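You operate a simulated robot arm through the tools that you are given. There is no shell and no other tool. Be economical: measure what you need, move in short steps, check, and stop when the job is done.

Carry out the task below with a simulated robot arm. There is one attempt and no reset: what you move stays moved.

TASK
Close the bench drawer.

It is judged by the outcome, as a careful person would: the job done as asked, and still so three seconds after it is handed in. It fails if anything else is knocked over, pushed out of place, dropped, spilled or broken.

THE ROBOT
A 7-joint arm with a two-finger parallel gripper, fixed in place. Base frame: the origin is at the foot of the arm, x ahead of it, y to its left, z up. Lengths are in m, angles in rad, forces in N, time in s.
Its first joint turns from -1.152 to 1.152 rad. Payload 2.4 kg.
Tool frame: the origin (TCP) lies between the finger pads and is the grasp point; the fingertips stand 0.03 m ahead of it; z points along the fingers, y is the line along which they close. The gripper opens to 0.094 m. The fingers are 0.028 m wide and 0.01 m thick; the gripper's body (0.05 by 0.096 m) begins 0.055 m behind the TCP.
Orientation is told as [roll, pitch, yaw] about the base's x, y, z axes, in that order, counted from this pose: with the fingers straight down and closing along the base's y, the tool's x points along the base's -x, its y along +y and its z along -z.

THE INTERFACE
- The arm moves only by the tool play_rows. Its argument "deltas" is a list that holds one entry, the list of rows, each a list of 7 numbers: the closure, from 0 (fully open) to 1 (shut), then the shift along the tool's x, y, z in m, then the turn, a rotation vector about the tool's x, y, z in degrees. In form: [[[grip, x, y, z, rx, ry, rz], ...]]. A call has 1 to 8 rows; each row shifts and turns the commanded pose from where the row before left it, along the tool's axes as they then stand. A row lasts 0.2 s, in which the tool goes at most 0.05 m and 0.15 rad; a call with a longer step from one row to the next is refused whole, and so is a gripper value outside its range. A pose out of reach is approached as far as the arm can. The call stops where the force on the tool passes 40 N (or 10 N more than at its start, if that is more) or the arm is blocked; 0.2 s more then pass. The fingers move at their own pace (about 0.153 m/s each) and stop on an object; they squeeze with about 32 N. The grip force told is the motor's: it shows also when the fingers shut on nothing. Time passes only in rows, and 0.2 s behind the last, so rows that do not move let the fingers close. It gives the time, the measured TCP pose, the force on the tool (base axes), the opening and the grip force at its end, in the units of the frame above (readings bear some noise).
- Cameras (640 x 400 px; columns grow to the right, rows downward): "scene" is fixed at [0.0182, 0.4607, 1.4478]; the picture's right is [-0.89, -0.45, 0.00], its down [-0.25, 0.49, -0.83] and it looks along [0.37, -0.75, -0.55] (base axes); focal length 353 px, centre (320, 200). "wrist" rides on the gripper at [-0.037, 0, -0.058] in the tool frame; the picture's right is [0.00, -1.00, 0.00], its down [0.97, 0.00, -0.24] and it looks along [0.24, 0.00, 0.97] (tool axes); focal length 218 px, centre (320, 200).
- snapshot(camera): a new picture of that camera. No time passes.
- measure_at(camera, pixels): for up to 12 pixels [column, row] of the newest picture of that camera ("zoom" is the newest enlarged one), the place [x, y, z] in the base frame of the surface seen there, good to about 0.002 m. No time passes.
- enlarge(camera, box): a new picture of the part [left, top, right, bottom] of that camera's present view, enlarged. No time passes.
- job_done(): hands the job in; it is judged then, once.

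Work in short steps. Measure before you move; look again where a grasp or a placing could have gone wrong, and mend it. You have 60 turns and 26 pictures in all, the two below and enlarged ones among them. Open the gripper and draw the arm clear of the work before you hand the job in, unless the task says otherwise; then end with one line.

The tools are called after "Request:" by a JSON object that holds its "name" and its "arguments". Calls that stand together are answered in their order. play_rows: Moves the arm, as the interface text tells. Its arguments: {"type":"object","properties":{"deltas":{"type":"array","items":{"type":"array","items":{"type":"array","items":{"type":"number"}}}}},"required":["deltas"]} The other tools are called the same way: snapshot (camera) takes a picture; measure_at (camera, pixels) gives the place of the surface under pixels of a picture; enlarge (camera, box) takes an enlarged picture of a part of a camera's view; job_done () hands the job in.

At the start:

```text
clock: 0.0
tool_pos: [0.3251, -0.3149, 0.9901]
tool_rot: [0.0, -0.001, 0.0]
ft_force: [-0.4, 0.5, -0.3]
gripper_width: 0.0935
finger_force: 0.1
```

scene: 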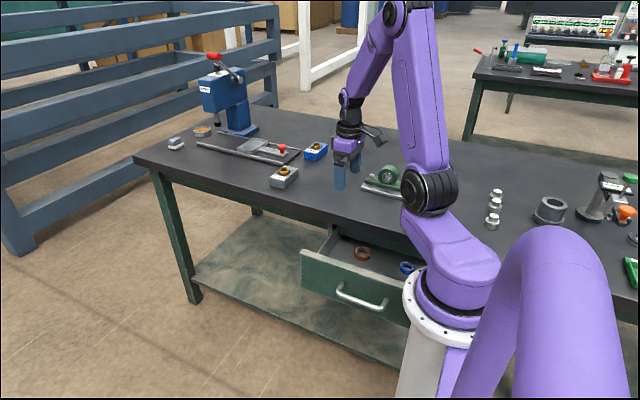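
wrist: 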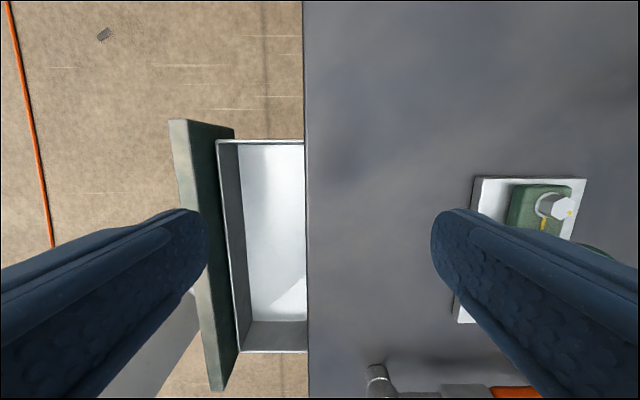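

The drawer sticks out toward +y, its front at around (345,285) in the scene picture. I measure its front, handle and the bench edge.

Request:
{"name": "measure_at", "arguments": {"camera": "scene", "pixels": [[302, 252], [303, 285], [350, 275], [340, 288], [362, 300], [385, 306], [400, 295], [320, 248], [330, 232], [363, 254], [407, 267], [345, 310]]}}

Request:
{"name": "measure_at", "arguments": {"camera": "wrist", "pixels": [[180, 125], [205, 160], [215, 380], [230, 250], [225, 130], [270, 250], [304, 80], [306, 300], [150, 350], [225, 330]]}}

Request:
{"name": "enlarge", "arguments": {"camera": "scene", "box": [270, 200, 470, 330]}}

```text
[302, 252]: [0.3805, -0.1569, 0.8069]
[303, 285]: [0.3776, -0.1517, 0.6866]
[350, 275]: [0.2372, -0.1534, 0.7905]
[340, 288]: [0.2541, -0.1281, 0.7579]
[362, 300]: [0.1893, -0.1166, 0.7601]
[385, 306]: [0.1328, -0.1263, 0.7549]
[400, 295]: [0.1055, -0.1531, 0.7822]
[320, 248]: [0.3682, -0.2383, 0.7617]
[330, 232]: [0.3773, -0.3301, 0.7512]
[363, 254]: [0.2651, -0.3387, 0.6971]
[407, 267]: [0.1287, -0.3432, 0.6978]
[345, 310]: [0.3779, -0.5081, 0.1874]
```

```text
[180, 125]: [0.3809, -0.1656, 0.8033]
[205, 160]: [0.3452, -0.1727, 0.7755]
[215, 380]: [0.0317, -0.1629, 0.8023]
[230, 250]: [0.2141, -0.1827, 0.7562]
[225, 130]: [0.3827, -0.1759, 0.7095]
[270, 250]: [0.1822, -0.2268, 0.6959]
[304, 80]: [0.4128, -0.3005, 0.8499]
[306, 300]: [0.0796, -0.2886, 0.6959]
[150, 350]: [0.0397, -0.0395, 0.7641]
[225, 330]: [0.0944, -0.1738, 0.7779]
```

```text
3.08 times, centred on (370, 265) of scene
```

zoom: 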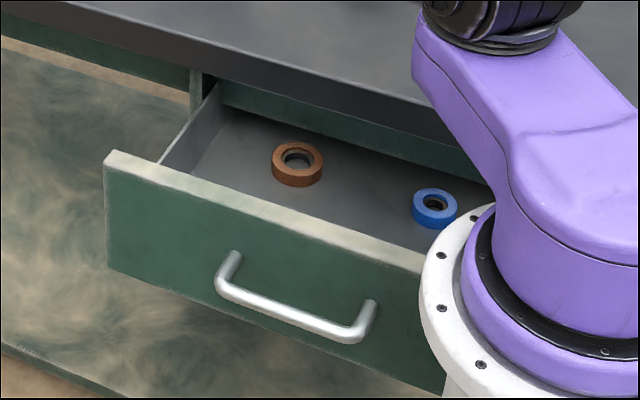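

The front face is at y≈-0.153, and the handle reaches about y=-0.115 at z≈0.757. I measure the handle and the frame more closely to know where the push ends.

Request:
{"name": "measure_at", "arguments": {"camera": "zoom", "pixels": [[225, 285], [260, 302], [290, 316], [320, 328], [345, 335], [370, 312], [232, 258], [350, 135], [260, 105], [100, 60], [298, 172], [434, 208]]}}

```text
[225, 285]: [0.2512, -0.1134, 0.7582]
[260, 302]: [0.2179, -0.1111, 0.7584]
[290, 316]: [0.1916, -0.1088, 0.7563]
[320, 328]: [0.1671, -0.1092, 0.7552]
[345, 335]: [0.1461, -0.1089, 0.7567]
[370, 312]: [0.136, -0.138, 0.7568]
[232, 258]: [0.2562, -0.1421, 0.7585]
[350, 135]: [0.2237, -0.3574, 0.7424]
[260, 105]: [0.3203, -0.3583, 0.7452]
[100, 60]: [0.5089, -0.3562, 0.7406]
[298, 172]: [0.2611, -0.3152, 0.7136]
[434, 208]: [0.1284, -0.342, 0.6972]
```

The handle bar spans x 0.136–0.256 at y≈-0.110, z≈0.757. The bench apron is at about y=-0.357, so I'll push with a yawed, slightly tilted tool to keep the gripper body off the bench edge. First I shift at height to (0.2, -0.05).

Request:
{"name": "play_rows", "arguments": {"deltas": [[[0.5, 0.0156, 0.033, 0, 0, 0, 0], [0.5, 0.0156, 0.033, 0, 0, 0, 0], [0.5, 0.0156, 0.033, 0, 0, 0, 0], [0.5, 0.0156, 0.033, 0, 0, 0, 0], [0.5, 0.0156, 0.033, 0, 0, 0, 0], [0.5, 0.0156, 0.033, 0, 0, 0, 0], [0.5, 0.0156, 0.033, 0, 0, 0, 0], [0.5, 0.0156, 0.033, 0, 0, 0, 0]]]}}

Request:
{"name": "play_rows", "arguments": {"deltas": [[[0.5, 0, 0, 0, 0, 0, -8.182], [0.5, 0, 0, 0, 0, 0, -8.182], [0.5, 0, 0, 0, 0, 0, -8.182], [0.5, 0, 0, 0, 0, 0, -8.182], [0.5, 0, 0, 0, 0, 0, -8.182], [0.5, 0, 0, 0, 0, 0, -8.182]]]}}

Request:
{"name": "play_rows", "arguments": {"deltas": [[[0.5, 0, 0, 0, 0, 0, -8.182], [0.5, 0, 0, 0, 0, 0, -8.182], [0.5, 0, 0, 0, 0, 0, -8.182], [0.5, 0, 0, 0, 0, 0, -8.182], [0.5, 0, 0, 0, 0, 0, -8.182]]]}}

Request:
{"name": "snapshot", "arguments": {"camera": "scene"}}

```text
clock: 1.8
tool_pos: [0.2435, -0.0573, 1.0067]
tool_rot: [0.0, 0.003, -0.001]
ft_force: [-1.1, 0.5, -0.1]
gripper_width: 0.0471
finger_force: 0.0
out of reach, approached as far as the arm can: row 4, 5, 6, 7, 8
```

```text
clock: 3.2
tool_pos: [0.2448, -0.0555, 1.0057]
tool_rot: [0.001, -0.001, 0.859]
ft_force: [0.4, -0.9, 0.3]
gripper_width: 0.0467
finger_force: 0.0
```

```text
clock: 4.4
tool_pos: [0.2434, -0.058, 1.0059]
tool_rot: [0.001, 0.0, 1.574]
ft_force: [-0.5, 0.3, 0.0]
gripper_width: 0.0468
finger_force: 0.1
```

```text
22 pictures are left
```

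scene: 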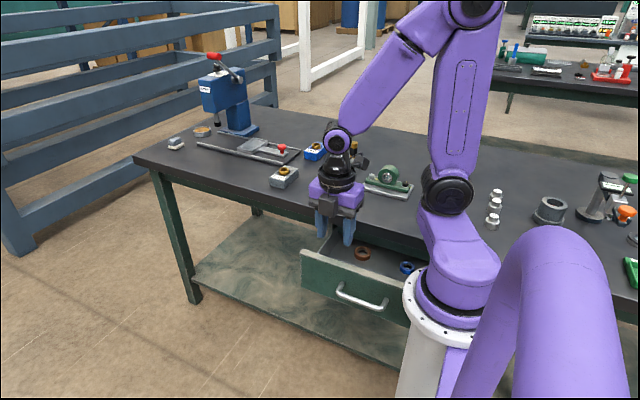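

The reach was clipped at (0.243, -0.058), which is fine. I lower 0.10 m and tilt 27° so the fingers lean toward the drawer.

Request:
{"name": "play_rows", "arguments": {"deltas": [[[0.5, 0, 0, 0.025, 0, 0, 0], [0.5, 0, 0, 0.025, 0, 0, 0], [0.5, 0, 0, 0.025, 0, 0, 0], [0.5, 0, 0, 0.025, 0, 0, 0], [0.5, 0, 0, 0, 0, 6.75, 0], [0.5, 0, 0, 0, 0, 6.75, 0], [0.5, 0, 0, 0, 0, 6.75, 0], [0.5, 0, 0, 0, 0, 6.75, 0]]]}}

```text
clock: 6.2
tool_pos: [0.2596, -0.0507, 0.9088]
tool_rot: [-0.002, 0.473, 1.57]
ft_force: [0.4, 0.1, 0.2]
gripper_width: 0.0469
finger_force: 0.1
out of reach, approached as far as the arm can: row 1, 2, 3
```

Tilt is right (fingers lean to -y). I now lower to about z=0.764 in front of the handle and shift toward its centre, x≈0.2, with fingers closed.

Request:
{"name": "play_rows", "arguments": {"deltas": [[[1, -0.011, 0.01, 0.0215, 0, 0, 0], [1, -0.011, 0.01, 0.0215, 0, 0, 0], [1, -0.011, 0.01, 0.0215, 0, 0, 0], [1, -0.011, 0.01, 0.0215, 0, 0, 0], [1, -0.011, 0.01, 0.0215, 0, 0, 0], [1, -0.011, 0.01, 0.0215, 0, 0, 0]]]}}

Request:
{"name": "snapshot", "arguments": {"camera": "scene"}}

Request:
{"name": "snapshot", "arguments": {"camera": "wrist"}}

```text
clock: 7.6
tool_pos: [0.2014, -0.0501, 0.7629]
tool_rot: [-0.001, 0.47, 1.572]
ft_force: [-0.8, 0.8, -0.7]
gripper_width: 0.0002
finger_force: 32.2
```

```text
21 pictures are left
```

scene: 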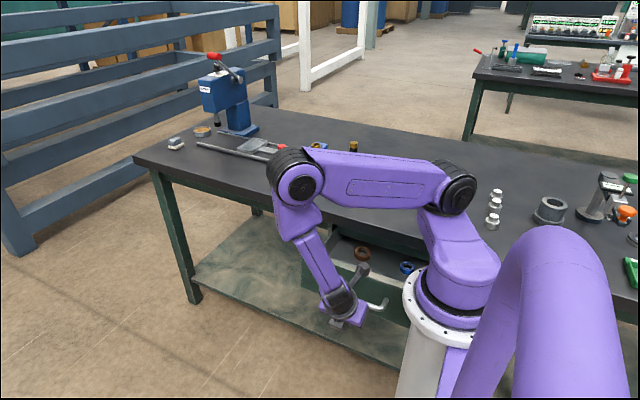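

```text
20 pictures are left
```

wrist: 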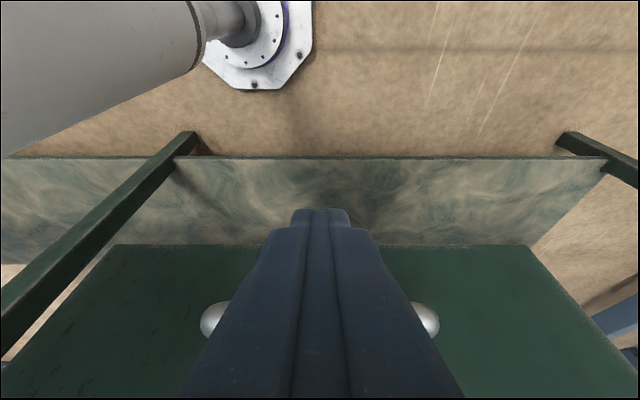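

The fingers are centred in front of the handle, with its ends visible at (213,320) and (427,320). I push slowly toward -y.

Request:
{"name": "play_rows", "arguments": {"deltas": [[[1, 0.0089, 0, 0.00456, 0, 0, 0], [1, 0.0089, 0, 0.00456, 0, 0, 0], [1, 0.0089, 0, 0.00456, 0, 0, 0], [1, 0.0089, 0, 0.00456, 0, 0, 0], [1, 0.0089, 0, 0.00456, 0, 0, 0], [1, 0.0089, 0, 0.00456, 0, 0, 0], [1, 0.0089, 0, 0.00456, 0, 0, 0], [1, 0.0089, 0, 0.00456, 0, 0, 0]]]}}

Request:
{"name": "snapshot", "arguments": {"camera": "scene"}}

```text
clock: 9.4
tool_pos: [0.2012, -0.1301, 0.7633]
tool_rot: [0.0, 0.471, 1.571]
ft_force: [-0.2, 1.9, -0.2]
gripper_width: 0.0
finger_force: 32.0
```

```text
19 pictures are left
```

scene: 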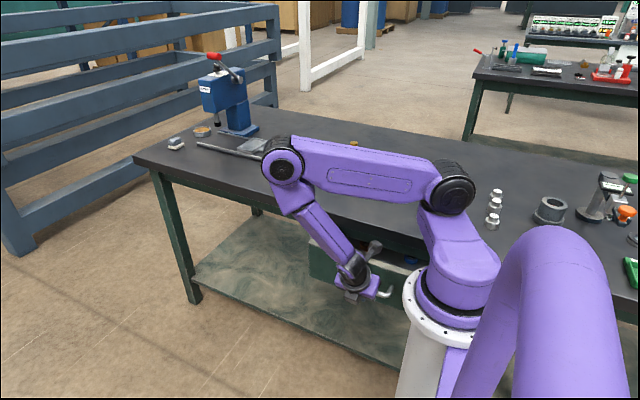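

The drawer is moving, with about 2 N on the tool. I check how far the elbow and forearm are above the bench before going on.

Request:
{"name": "measure_at", "arguments": {"camera": "scene", "pixels": [[283, 165], [275, 205], [300, 195], [330, 230], [312, 245], [355, 275], [318, 260], [270, 185]]}}

Request:
{"name": "snapshot", "arguments": {"camera": "wrist"}}

```text
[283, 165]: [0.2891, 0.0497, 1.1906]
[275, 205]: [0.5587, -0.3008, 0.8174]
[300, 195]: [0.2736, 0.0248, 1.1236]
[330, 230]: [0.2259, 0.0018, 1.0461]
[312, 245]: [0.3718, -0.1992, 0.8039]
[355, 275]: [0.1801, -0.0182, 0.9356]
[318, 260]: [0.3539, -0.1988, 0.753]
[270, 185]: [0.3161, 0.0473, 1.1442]
```

```text
18 pictures are left
```

wrist: 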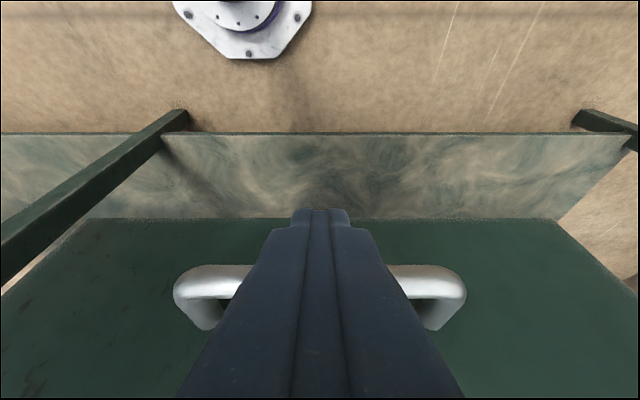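

The elbow is well clear (z≈1.15) and the panel face is now at y≈-0.199. I continue.

Request:
{"name": "play_rows", "arguments": {"deltas": [[[1, 0.0089, 0, 0.00456, 0, 0, 0], [1, 0.0089, 0, 0.00456, 0, 0, 0], [1, 0.0089, 0, 0.00456, 0, 0, 0], [1, 0.0089, 0, 0.00456, 0, 0, 0], [1, 0.0089, 0, 0.00456, 0, 0, 0], [1, 0.0089, 0, 0.00456, 0, 0, 0], [1, 0.0089, 0, 0.00456, 0, 0, 0], [1, 0.0089, 0, 0.00456, 0, 0, 0]]]}}

Request:
{"name": "snapshot", "arguments": {"camera": "scene"}}

Request:
{"name": "snapshot", "arguments": {"camera": "wrist"}}

```text
clock: 11.2
tool_pos: [0.2005, -0.2107, 0.7626]
tool_rot: [-0.001, 0.473, 1.571]
ft_force: [-0.5, 1.3, -0.5]
gripper_width: 0.0
finger_force: 31.8
```

```text
17 pictures are left
```

scene: 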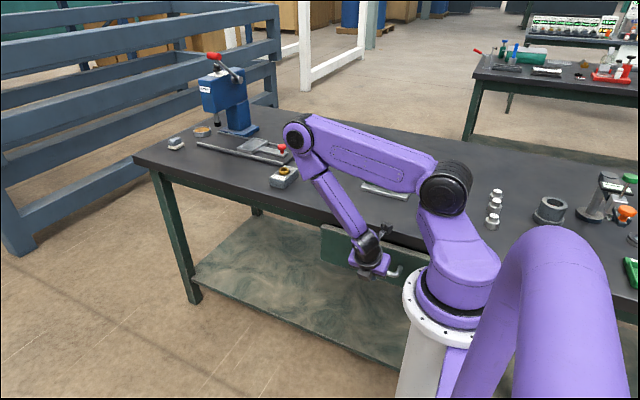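

```text
16 pictures are left
```

wrist: 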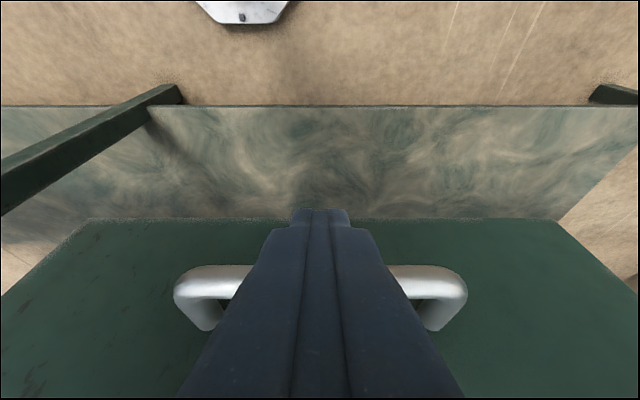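

Still light force, with the face at y≈-0.28. I continue with smaller steps until it stops.

Request:
{"name": "play_rows", "arguments": {"deltas": [[[1, 0.0071, 0, 0.00365, 0, 0, 0], [1, 0.0071, 0, 0.00365, 0, 0, 0], [1, 0.0071, 0, 0.00365, 0, 0, 0], [1, 0.0071, 0, 0.00365, 0, 0, 0], [1, 0.0053, 0, 0.00274, 0, 0, 0], [1, 0.0053, 0, 0.00274, 0, 0, 0]]]}}

Request:
{"name": "enlarge", "arguments": {"camera": "scene", "box": [270, 170, 470, 300]}}

```text
clock: 12.4
tool_pos: [0.2, -0.2416, 0.7616]
tool_rot: [0.013, 0.452, 1.593]
ft_force: [1.1, 5.0, -2.4]
gripper_width: 0.0
finger_force: 32.6
stopped in row 5: the force on the tool passed its limit (the readings are from after the stop); the commanded pose is now the measured one
```

```text
3.08 times, centred on (370, 235) of scene
```

zoom: 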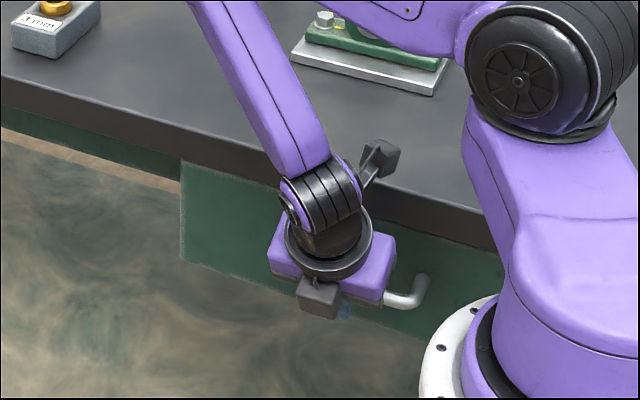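

It stopped at TCP y=-0.242 with a slight twist. I need to know whether the drawer hit its stop or a wrist part touched the bench.

Request:
{"name": "measure_at", "arguments": {"camera": "zoom", "pixels": [[380, 158], [390, 165], [365, 180], [190, 170], [210, 220], [260, 195], [130, 145], [60, 125], [250, 160], [440, 270], [405, 300], [480, 240]]}}

Request:
{"name": "snapshot", "arguments": {"camera": "wrist"}}

```text
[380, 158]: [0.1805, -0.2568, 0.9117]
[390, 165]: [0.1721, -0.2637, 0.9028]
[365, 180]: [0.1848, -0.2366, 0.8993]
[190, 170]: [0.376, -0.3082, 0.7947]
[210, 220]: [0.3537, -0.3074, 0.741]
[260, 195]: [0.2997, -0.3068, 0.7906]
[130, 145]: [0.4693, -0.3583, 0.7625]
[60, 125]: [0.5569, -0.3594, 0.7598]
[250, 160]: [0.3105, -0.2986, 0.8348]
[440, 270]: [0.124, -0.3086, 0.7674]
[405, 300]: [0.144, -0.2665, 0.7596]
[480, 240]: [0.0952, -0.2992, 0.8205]
```

```text
14 pictures are left
```

wrist: 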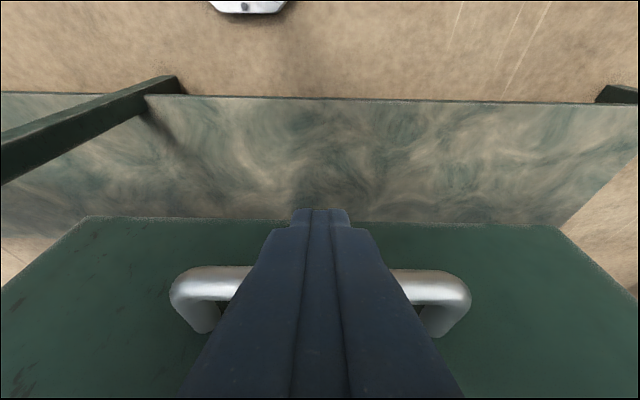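

The panel face is at y=-0.308, parallel, and its back is around -0.328 against the apron at -0.358. I'm unsure this is the true end stop, so I back off to look at it unobstructed.

Request:
{"name": "play_rows", "arguments": {"deltas": [[[1, -0.0178, 0, -0.0091, 0, 0, 0], [1, -0.0178, 0, -0.0091, 0, 0, 0], [1, -0.0178, 0, -0.0091, 0, 0, 0], [1, -0.0178, 0, -0.0091, 0, 0, 0], [1, -0.0178, 0, -0.0091, 0, 0, 0]]]}}

Request:
{"name": "enlarge", "arguments": {"camera": "scene", "box": [290, 190, 450, 290]}}

Request:
{"name": "snapshot", "arguments": {"camera": "wrist"}}

```text
clock: 13.6
tool_pos: [0.1989, -0.1413, 0.7639]
tool_rot: [0.009, 0.455, 1.59]
ft_force: [0.5, 1.1, -0.4]
gripper_width: 0.0
finger_force: 31.9
```

```text
4.00 times, centred on (370, 240) of scene
```

zoom: 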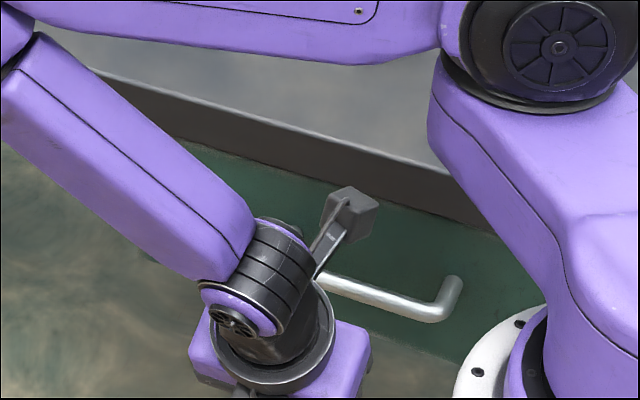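

```text
12 pictures are left
```

wrist: 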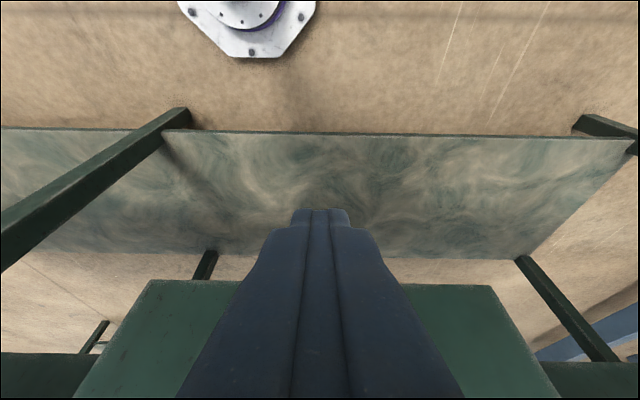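

Request:
{"name": "measure_at", "arguments": {"camera": "wrist", "pixels": [[150, 320], [190, 290], [440, 300], [480, 330], [60, 375], [600, 385], [40, 358], [590, 365], [160, 282], [480, 289]]}}

Request:
{"name": "measure_at", "arguments": {"camera": "zoom", "pixels": [[270, 180], [440, 220], [420, 305], [380, 290], [300, 210], [170, 110], [430, 170], [420, 200]]}}

```text
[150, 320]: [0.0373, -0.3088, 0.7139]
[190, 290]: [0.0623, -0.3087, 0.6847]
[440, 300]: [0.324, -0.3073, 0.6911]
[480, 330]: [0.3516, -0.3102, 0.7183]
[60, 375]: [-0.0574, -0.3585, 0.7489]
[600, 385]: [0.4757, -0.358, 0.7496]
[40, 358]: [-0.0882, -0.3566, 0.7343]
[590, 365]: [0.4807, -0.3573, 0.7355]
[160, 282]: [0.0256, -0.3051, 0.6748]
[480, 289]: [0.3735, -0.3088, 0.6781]
```

```text
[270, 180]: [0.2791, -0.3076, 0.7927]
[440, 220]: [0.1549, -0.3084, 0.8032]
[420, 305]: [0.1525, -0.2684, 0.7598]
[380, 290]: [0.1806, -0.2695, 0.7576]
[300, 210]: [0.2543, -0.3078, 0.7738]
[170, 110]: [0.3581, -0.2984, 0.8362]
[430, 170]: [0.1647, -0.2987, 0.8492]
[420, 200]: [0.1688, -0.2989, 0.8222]
```

The panel rests at y≈-0.308 and hasn't rebounded. I push again in small steps to see whether it's really at its stop.

Request:
{"name": "play_rows", "arguments": {"deltas": [[[1, 0.0178, 0, 0.0091, 0, 0, 0], [1, 0.0178, 0, 0.0091, 0, 0, 0], [1, 0.0178, 0, 0.0091, 0, 0, 0], [1, 0.0178, 0, 0.0091, 0, 0, 0], [1, 0.0071, 0, 0.0036, 0, 0, 0], [1, 0.0027, 0, 0.0014, 0, 0, 0]]]}}

Request:
{"name": "play_rows", "arguments": {"deltas": [[[1, 0.0027, 0, 0.0014, 0, 0, 0], [1, 0.0027, 0, 0.0014, 0, 0, 0], [1, 0.0027, 0, 0.0014, 0, 0, 0]]]}}

Request:
{"name": "play_rows", "arguments": {"deltas": [[[1, 0.0027, 0, 0.0014, 0, 0, 0], [1, 0.0027, 0, 0.0014, 0, 0, 0], [1, 0.0027, 0, 0.0014, 0, 0, 0]]]}}

```text
clock: 15.0
tool_pos: [0.1987, -0.2338, 0.7621]
tool_rot: [0.013, 0.455, 1.59]
ft_force: [0.5, 0.5, 0.0]
gripper_width: 0.0001
finger_force: 31.8
```

```text
clock: 15.8
tool_pos: [0.1982, -0.242, 0.7618]
tool_rot: [0.015, 0.454, 1.594]
ft_force: [0.3, 9.9, 0.2]
gripper_width: 0.0001
finger_force: 32.1
```

```text
clock: 16.3
tool_pos: [0.199, -0.2422, 0.7615]
tool_rot: [0.021, 0.443, 1.606]
ft_force: [-0.3, 2.9, -2.0]
gripper_width: 0.0
finger_force: 32.2
stopped in row 2: the force on the tool passed its limit (the readings are from after the stop); the commanded pose is now the measured one
```

It stops firmly at the same place. To be sure the drawer is fully in rather than jammed, I back off and move left to look at the panel's end gap with the wrist camera.

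Request:
{"name": "play_rows", "arguments": {"deltas": [[[1, -0.024, 0, -0.0122, 0, 0, 0], [1, -0.024, 0, -0.0122, 0, 0, 0], [1, -0.024, 0, -0.0122, 0, 0, 0]]]}}

Request:
{"name": "play_rows", "arguments": {"deltas": [[[1, 0.0027, -0.0375, -0.0055, 0, 0, 0], [1, 0.0027, -0.0375, -0.0055, 0, 0, 0], [1, 0.0027, -0.0375, -0.0055, 0, 0, 0], [1, 0.0027, -0.0375, -0.0055, 0, 0, 0], [1, 0.0027, -0.0375, -0.0055, 0, 0, 0], [1, 0.0027, -0.0375, -0.0055, 0, 0, 0], [1, 0.0027, -0.0375, -0.0055, 0, 0, 0], [1, 0.0027, -0.0375, -0.0055, 0, 0, 0]]]}}

Request:
{"name": "snapshot", "arguments": {"camera": "wrist"}}

Request:
{"name": "snapshot", "arguments": {"camera": "scene"}}

```text
clock: 17.1
tool_pos: [0.1946, -0.1624, 0.7621]
tool_rot: [0.019, 0.444, 1.606]
ft_force: [-0.3, 0.0, 0.7]
gripper_width: 0.0
finger_force: 31.4
```

```text
clock: 18.9
tool_pos: [0.4988, -0.155, 0.8065]
tool_rot: [0.017, 0.444, 1.606]
ft_force: [0.3, -0.4, -0.1]
gripper_width: 0.0001
finger_force: 31.5
```

```text
11 pictures are left
```

wrist: 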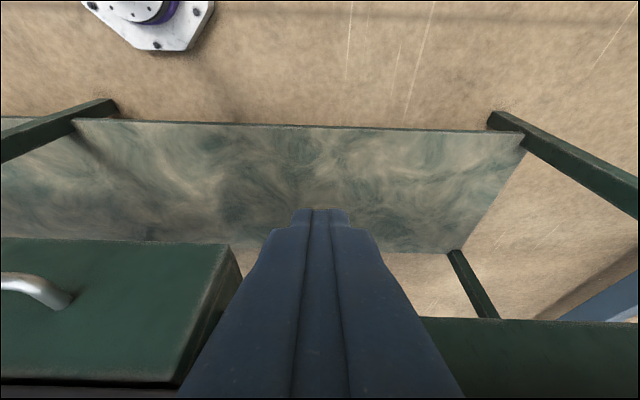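

```text
10 pictures are left
```

scene: 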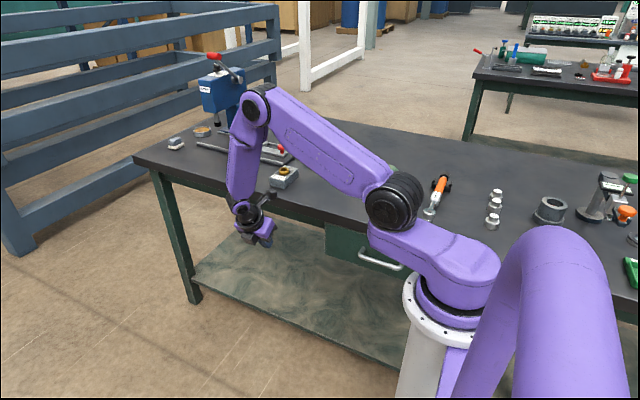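

Request:
{"name": "enlarge", "arguments": {"camera": "wrist", "box": [150, 230, 310, 390]}}

Request:
{"name": "measure_at", "arguments": {"camera": "wrist", "pixels": [[228, 246], [235, 265], [240, 280], [205, 340], [190, 370], [215, 325], [180, 378], [100, 385], [225, 290]]}}

```text
2.50 times, centred on (230, 310) of wrist
```

zoom: 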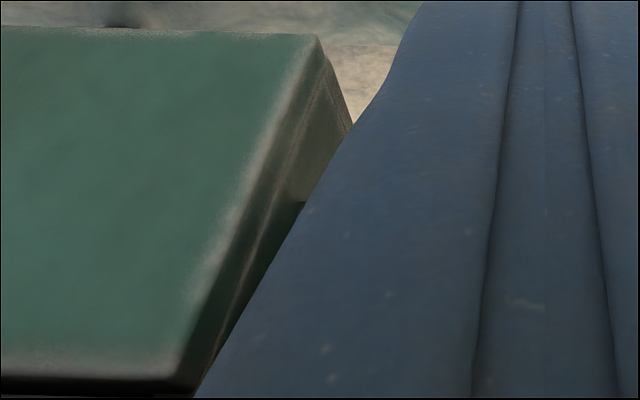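

```text
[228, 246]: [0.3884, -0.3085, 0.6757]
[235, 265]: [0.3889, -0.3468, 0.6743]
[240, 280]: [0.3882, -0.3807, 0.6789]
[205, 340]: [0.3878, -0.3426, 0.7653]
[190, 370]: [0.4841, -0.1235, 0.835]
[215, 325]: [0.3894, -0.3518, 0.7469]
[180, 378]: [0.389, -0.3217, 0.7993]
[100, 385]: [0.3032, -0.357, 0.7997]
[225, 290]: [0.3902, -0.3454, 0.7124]
```

A side surface at x≈0.389 carries on from y=-0.308 to -0.38, which looks like a drawer housing behind the panel with a seam. I move 5 cm further left to see the seam clear of the fingers.

Request:
{"name": "play_rows", "arguments": {"deltas": [[[1, 0, -0.025, 0, 0, 0, 0], [1, 0, -0.025, 0, 0, 0, 0]]]}}

Request:
{"name": "enlarge", "arguments": {"camera": "wrist", "box": [120, 230, 280, 390]}}

```text
clock: 19.5
tool_pos: [0.5476, -0.1536, 0.8062]
tool_rot: [0.021, 0.443, 1.606]
ft_force: [0.1, 0.2, 0.7]
gripper_width: 0.0
finger_force: 32.1
```

```text
2.50 times, centred on (200, 310) of wrist
```

zoom: 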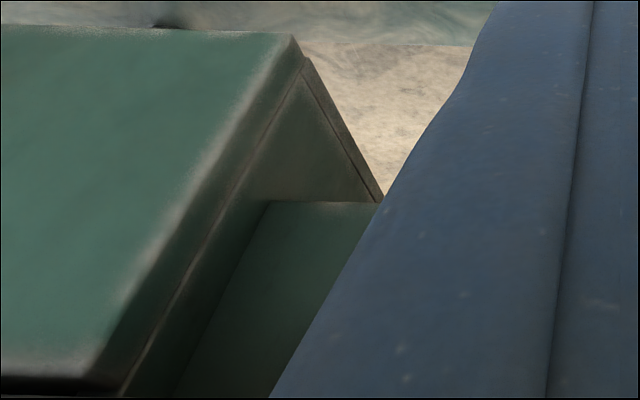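

The front sits tight against the housing with only a thin seam, so the drawer is fully closed. I open the gripper and draw back, then take a last look.

Request:
{"name": "play_rows", "arguments": {"deltas": [[[0, 0, 0, -0.02, 0, 0, 0], [0, 0, 0, -0.02, 0, 0, 0], [0, 0, 0, -0.02, 0, 0, 0], [0, 0, 0, 0, 0, 0, 0]]]}}

Request:
{"name": "snapshot", "arguments": {"camera": "scene"}}

Request:
{"name": "measure_at", "arguments": {"camera": "scene", "pixels": [[340, 240], [345, 250]]}}

```text
clock: 20.5
tool_pos: [0.5483, -0.1273, 0.8607]
tool_rot: [0.021, 0.444, 1.605]
ft_force: [0.2, 0.3, 0.0]
gripper_width: 0.0941
finger_force: 0.1
```

```text
7 pictures are left
```

scene: 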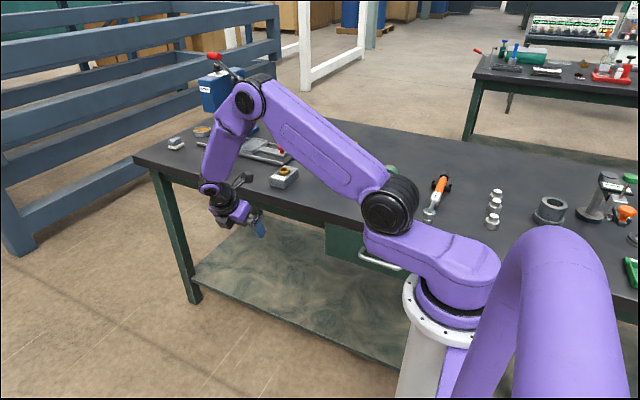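

```text
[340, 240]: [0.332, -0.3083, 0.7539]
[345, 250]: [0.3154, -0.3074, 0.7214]
```

The drawer front is still at y=-0.308, the arm is clear, and nothing else in view looks moved, so I hand the job in.

Request:
{"name": "job_done", "arguments": {}}

```text
The job is handed in.
```

The bench drawer is closed, with its front tight against the housing. The gripper is open, the arm is clear, and nothing else in view was disturbed.
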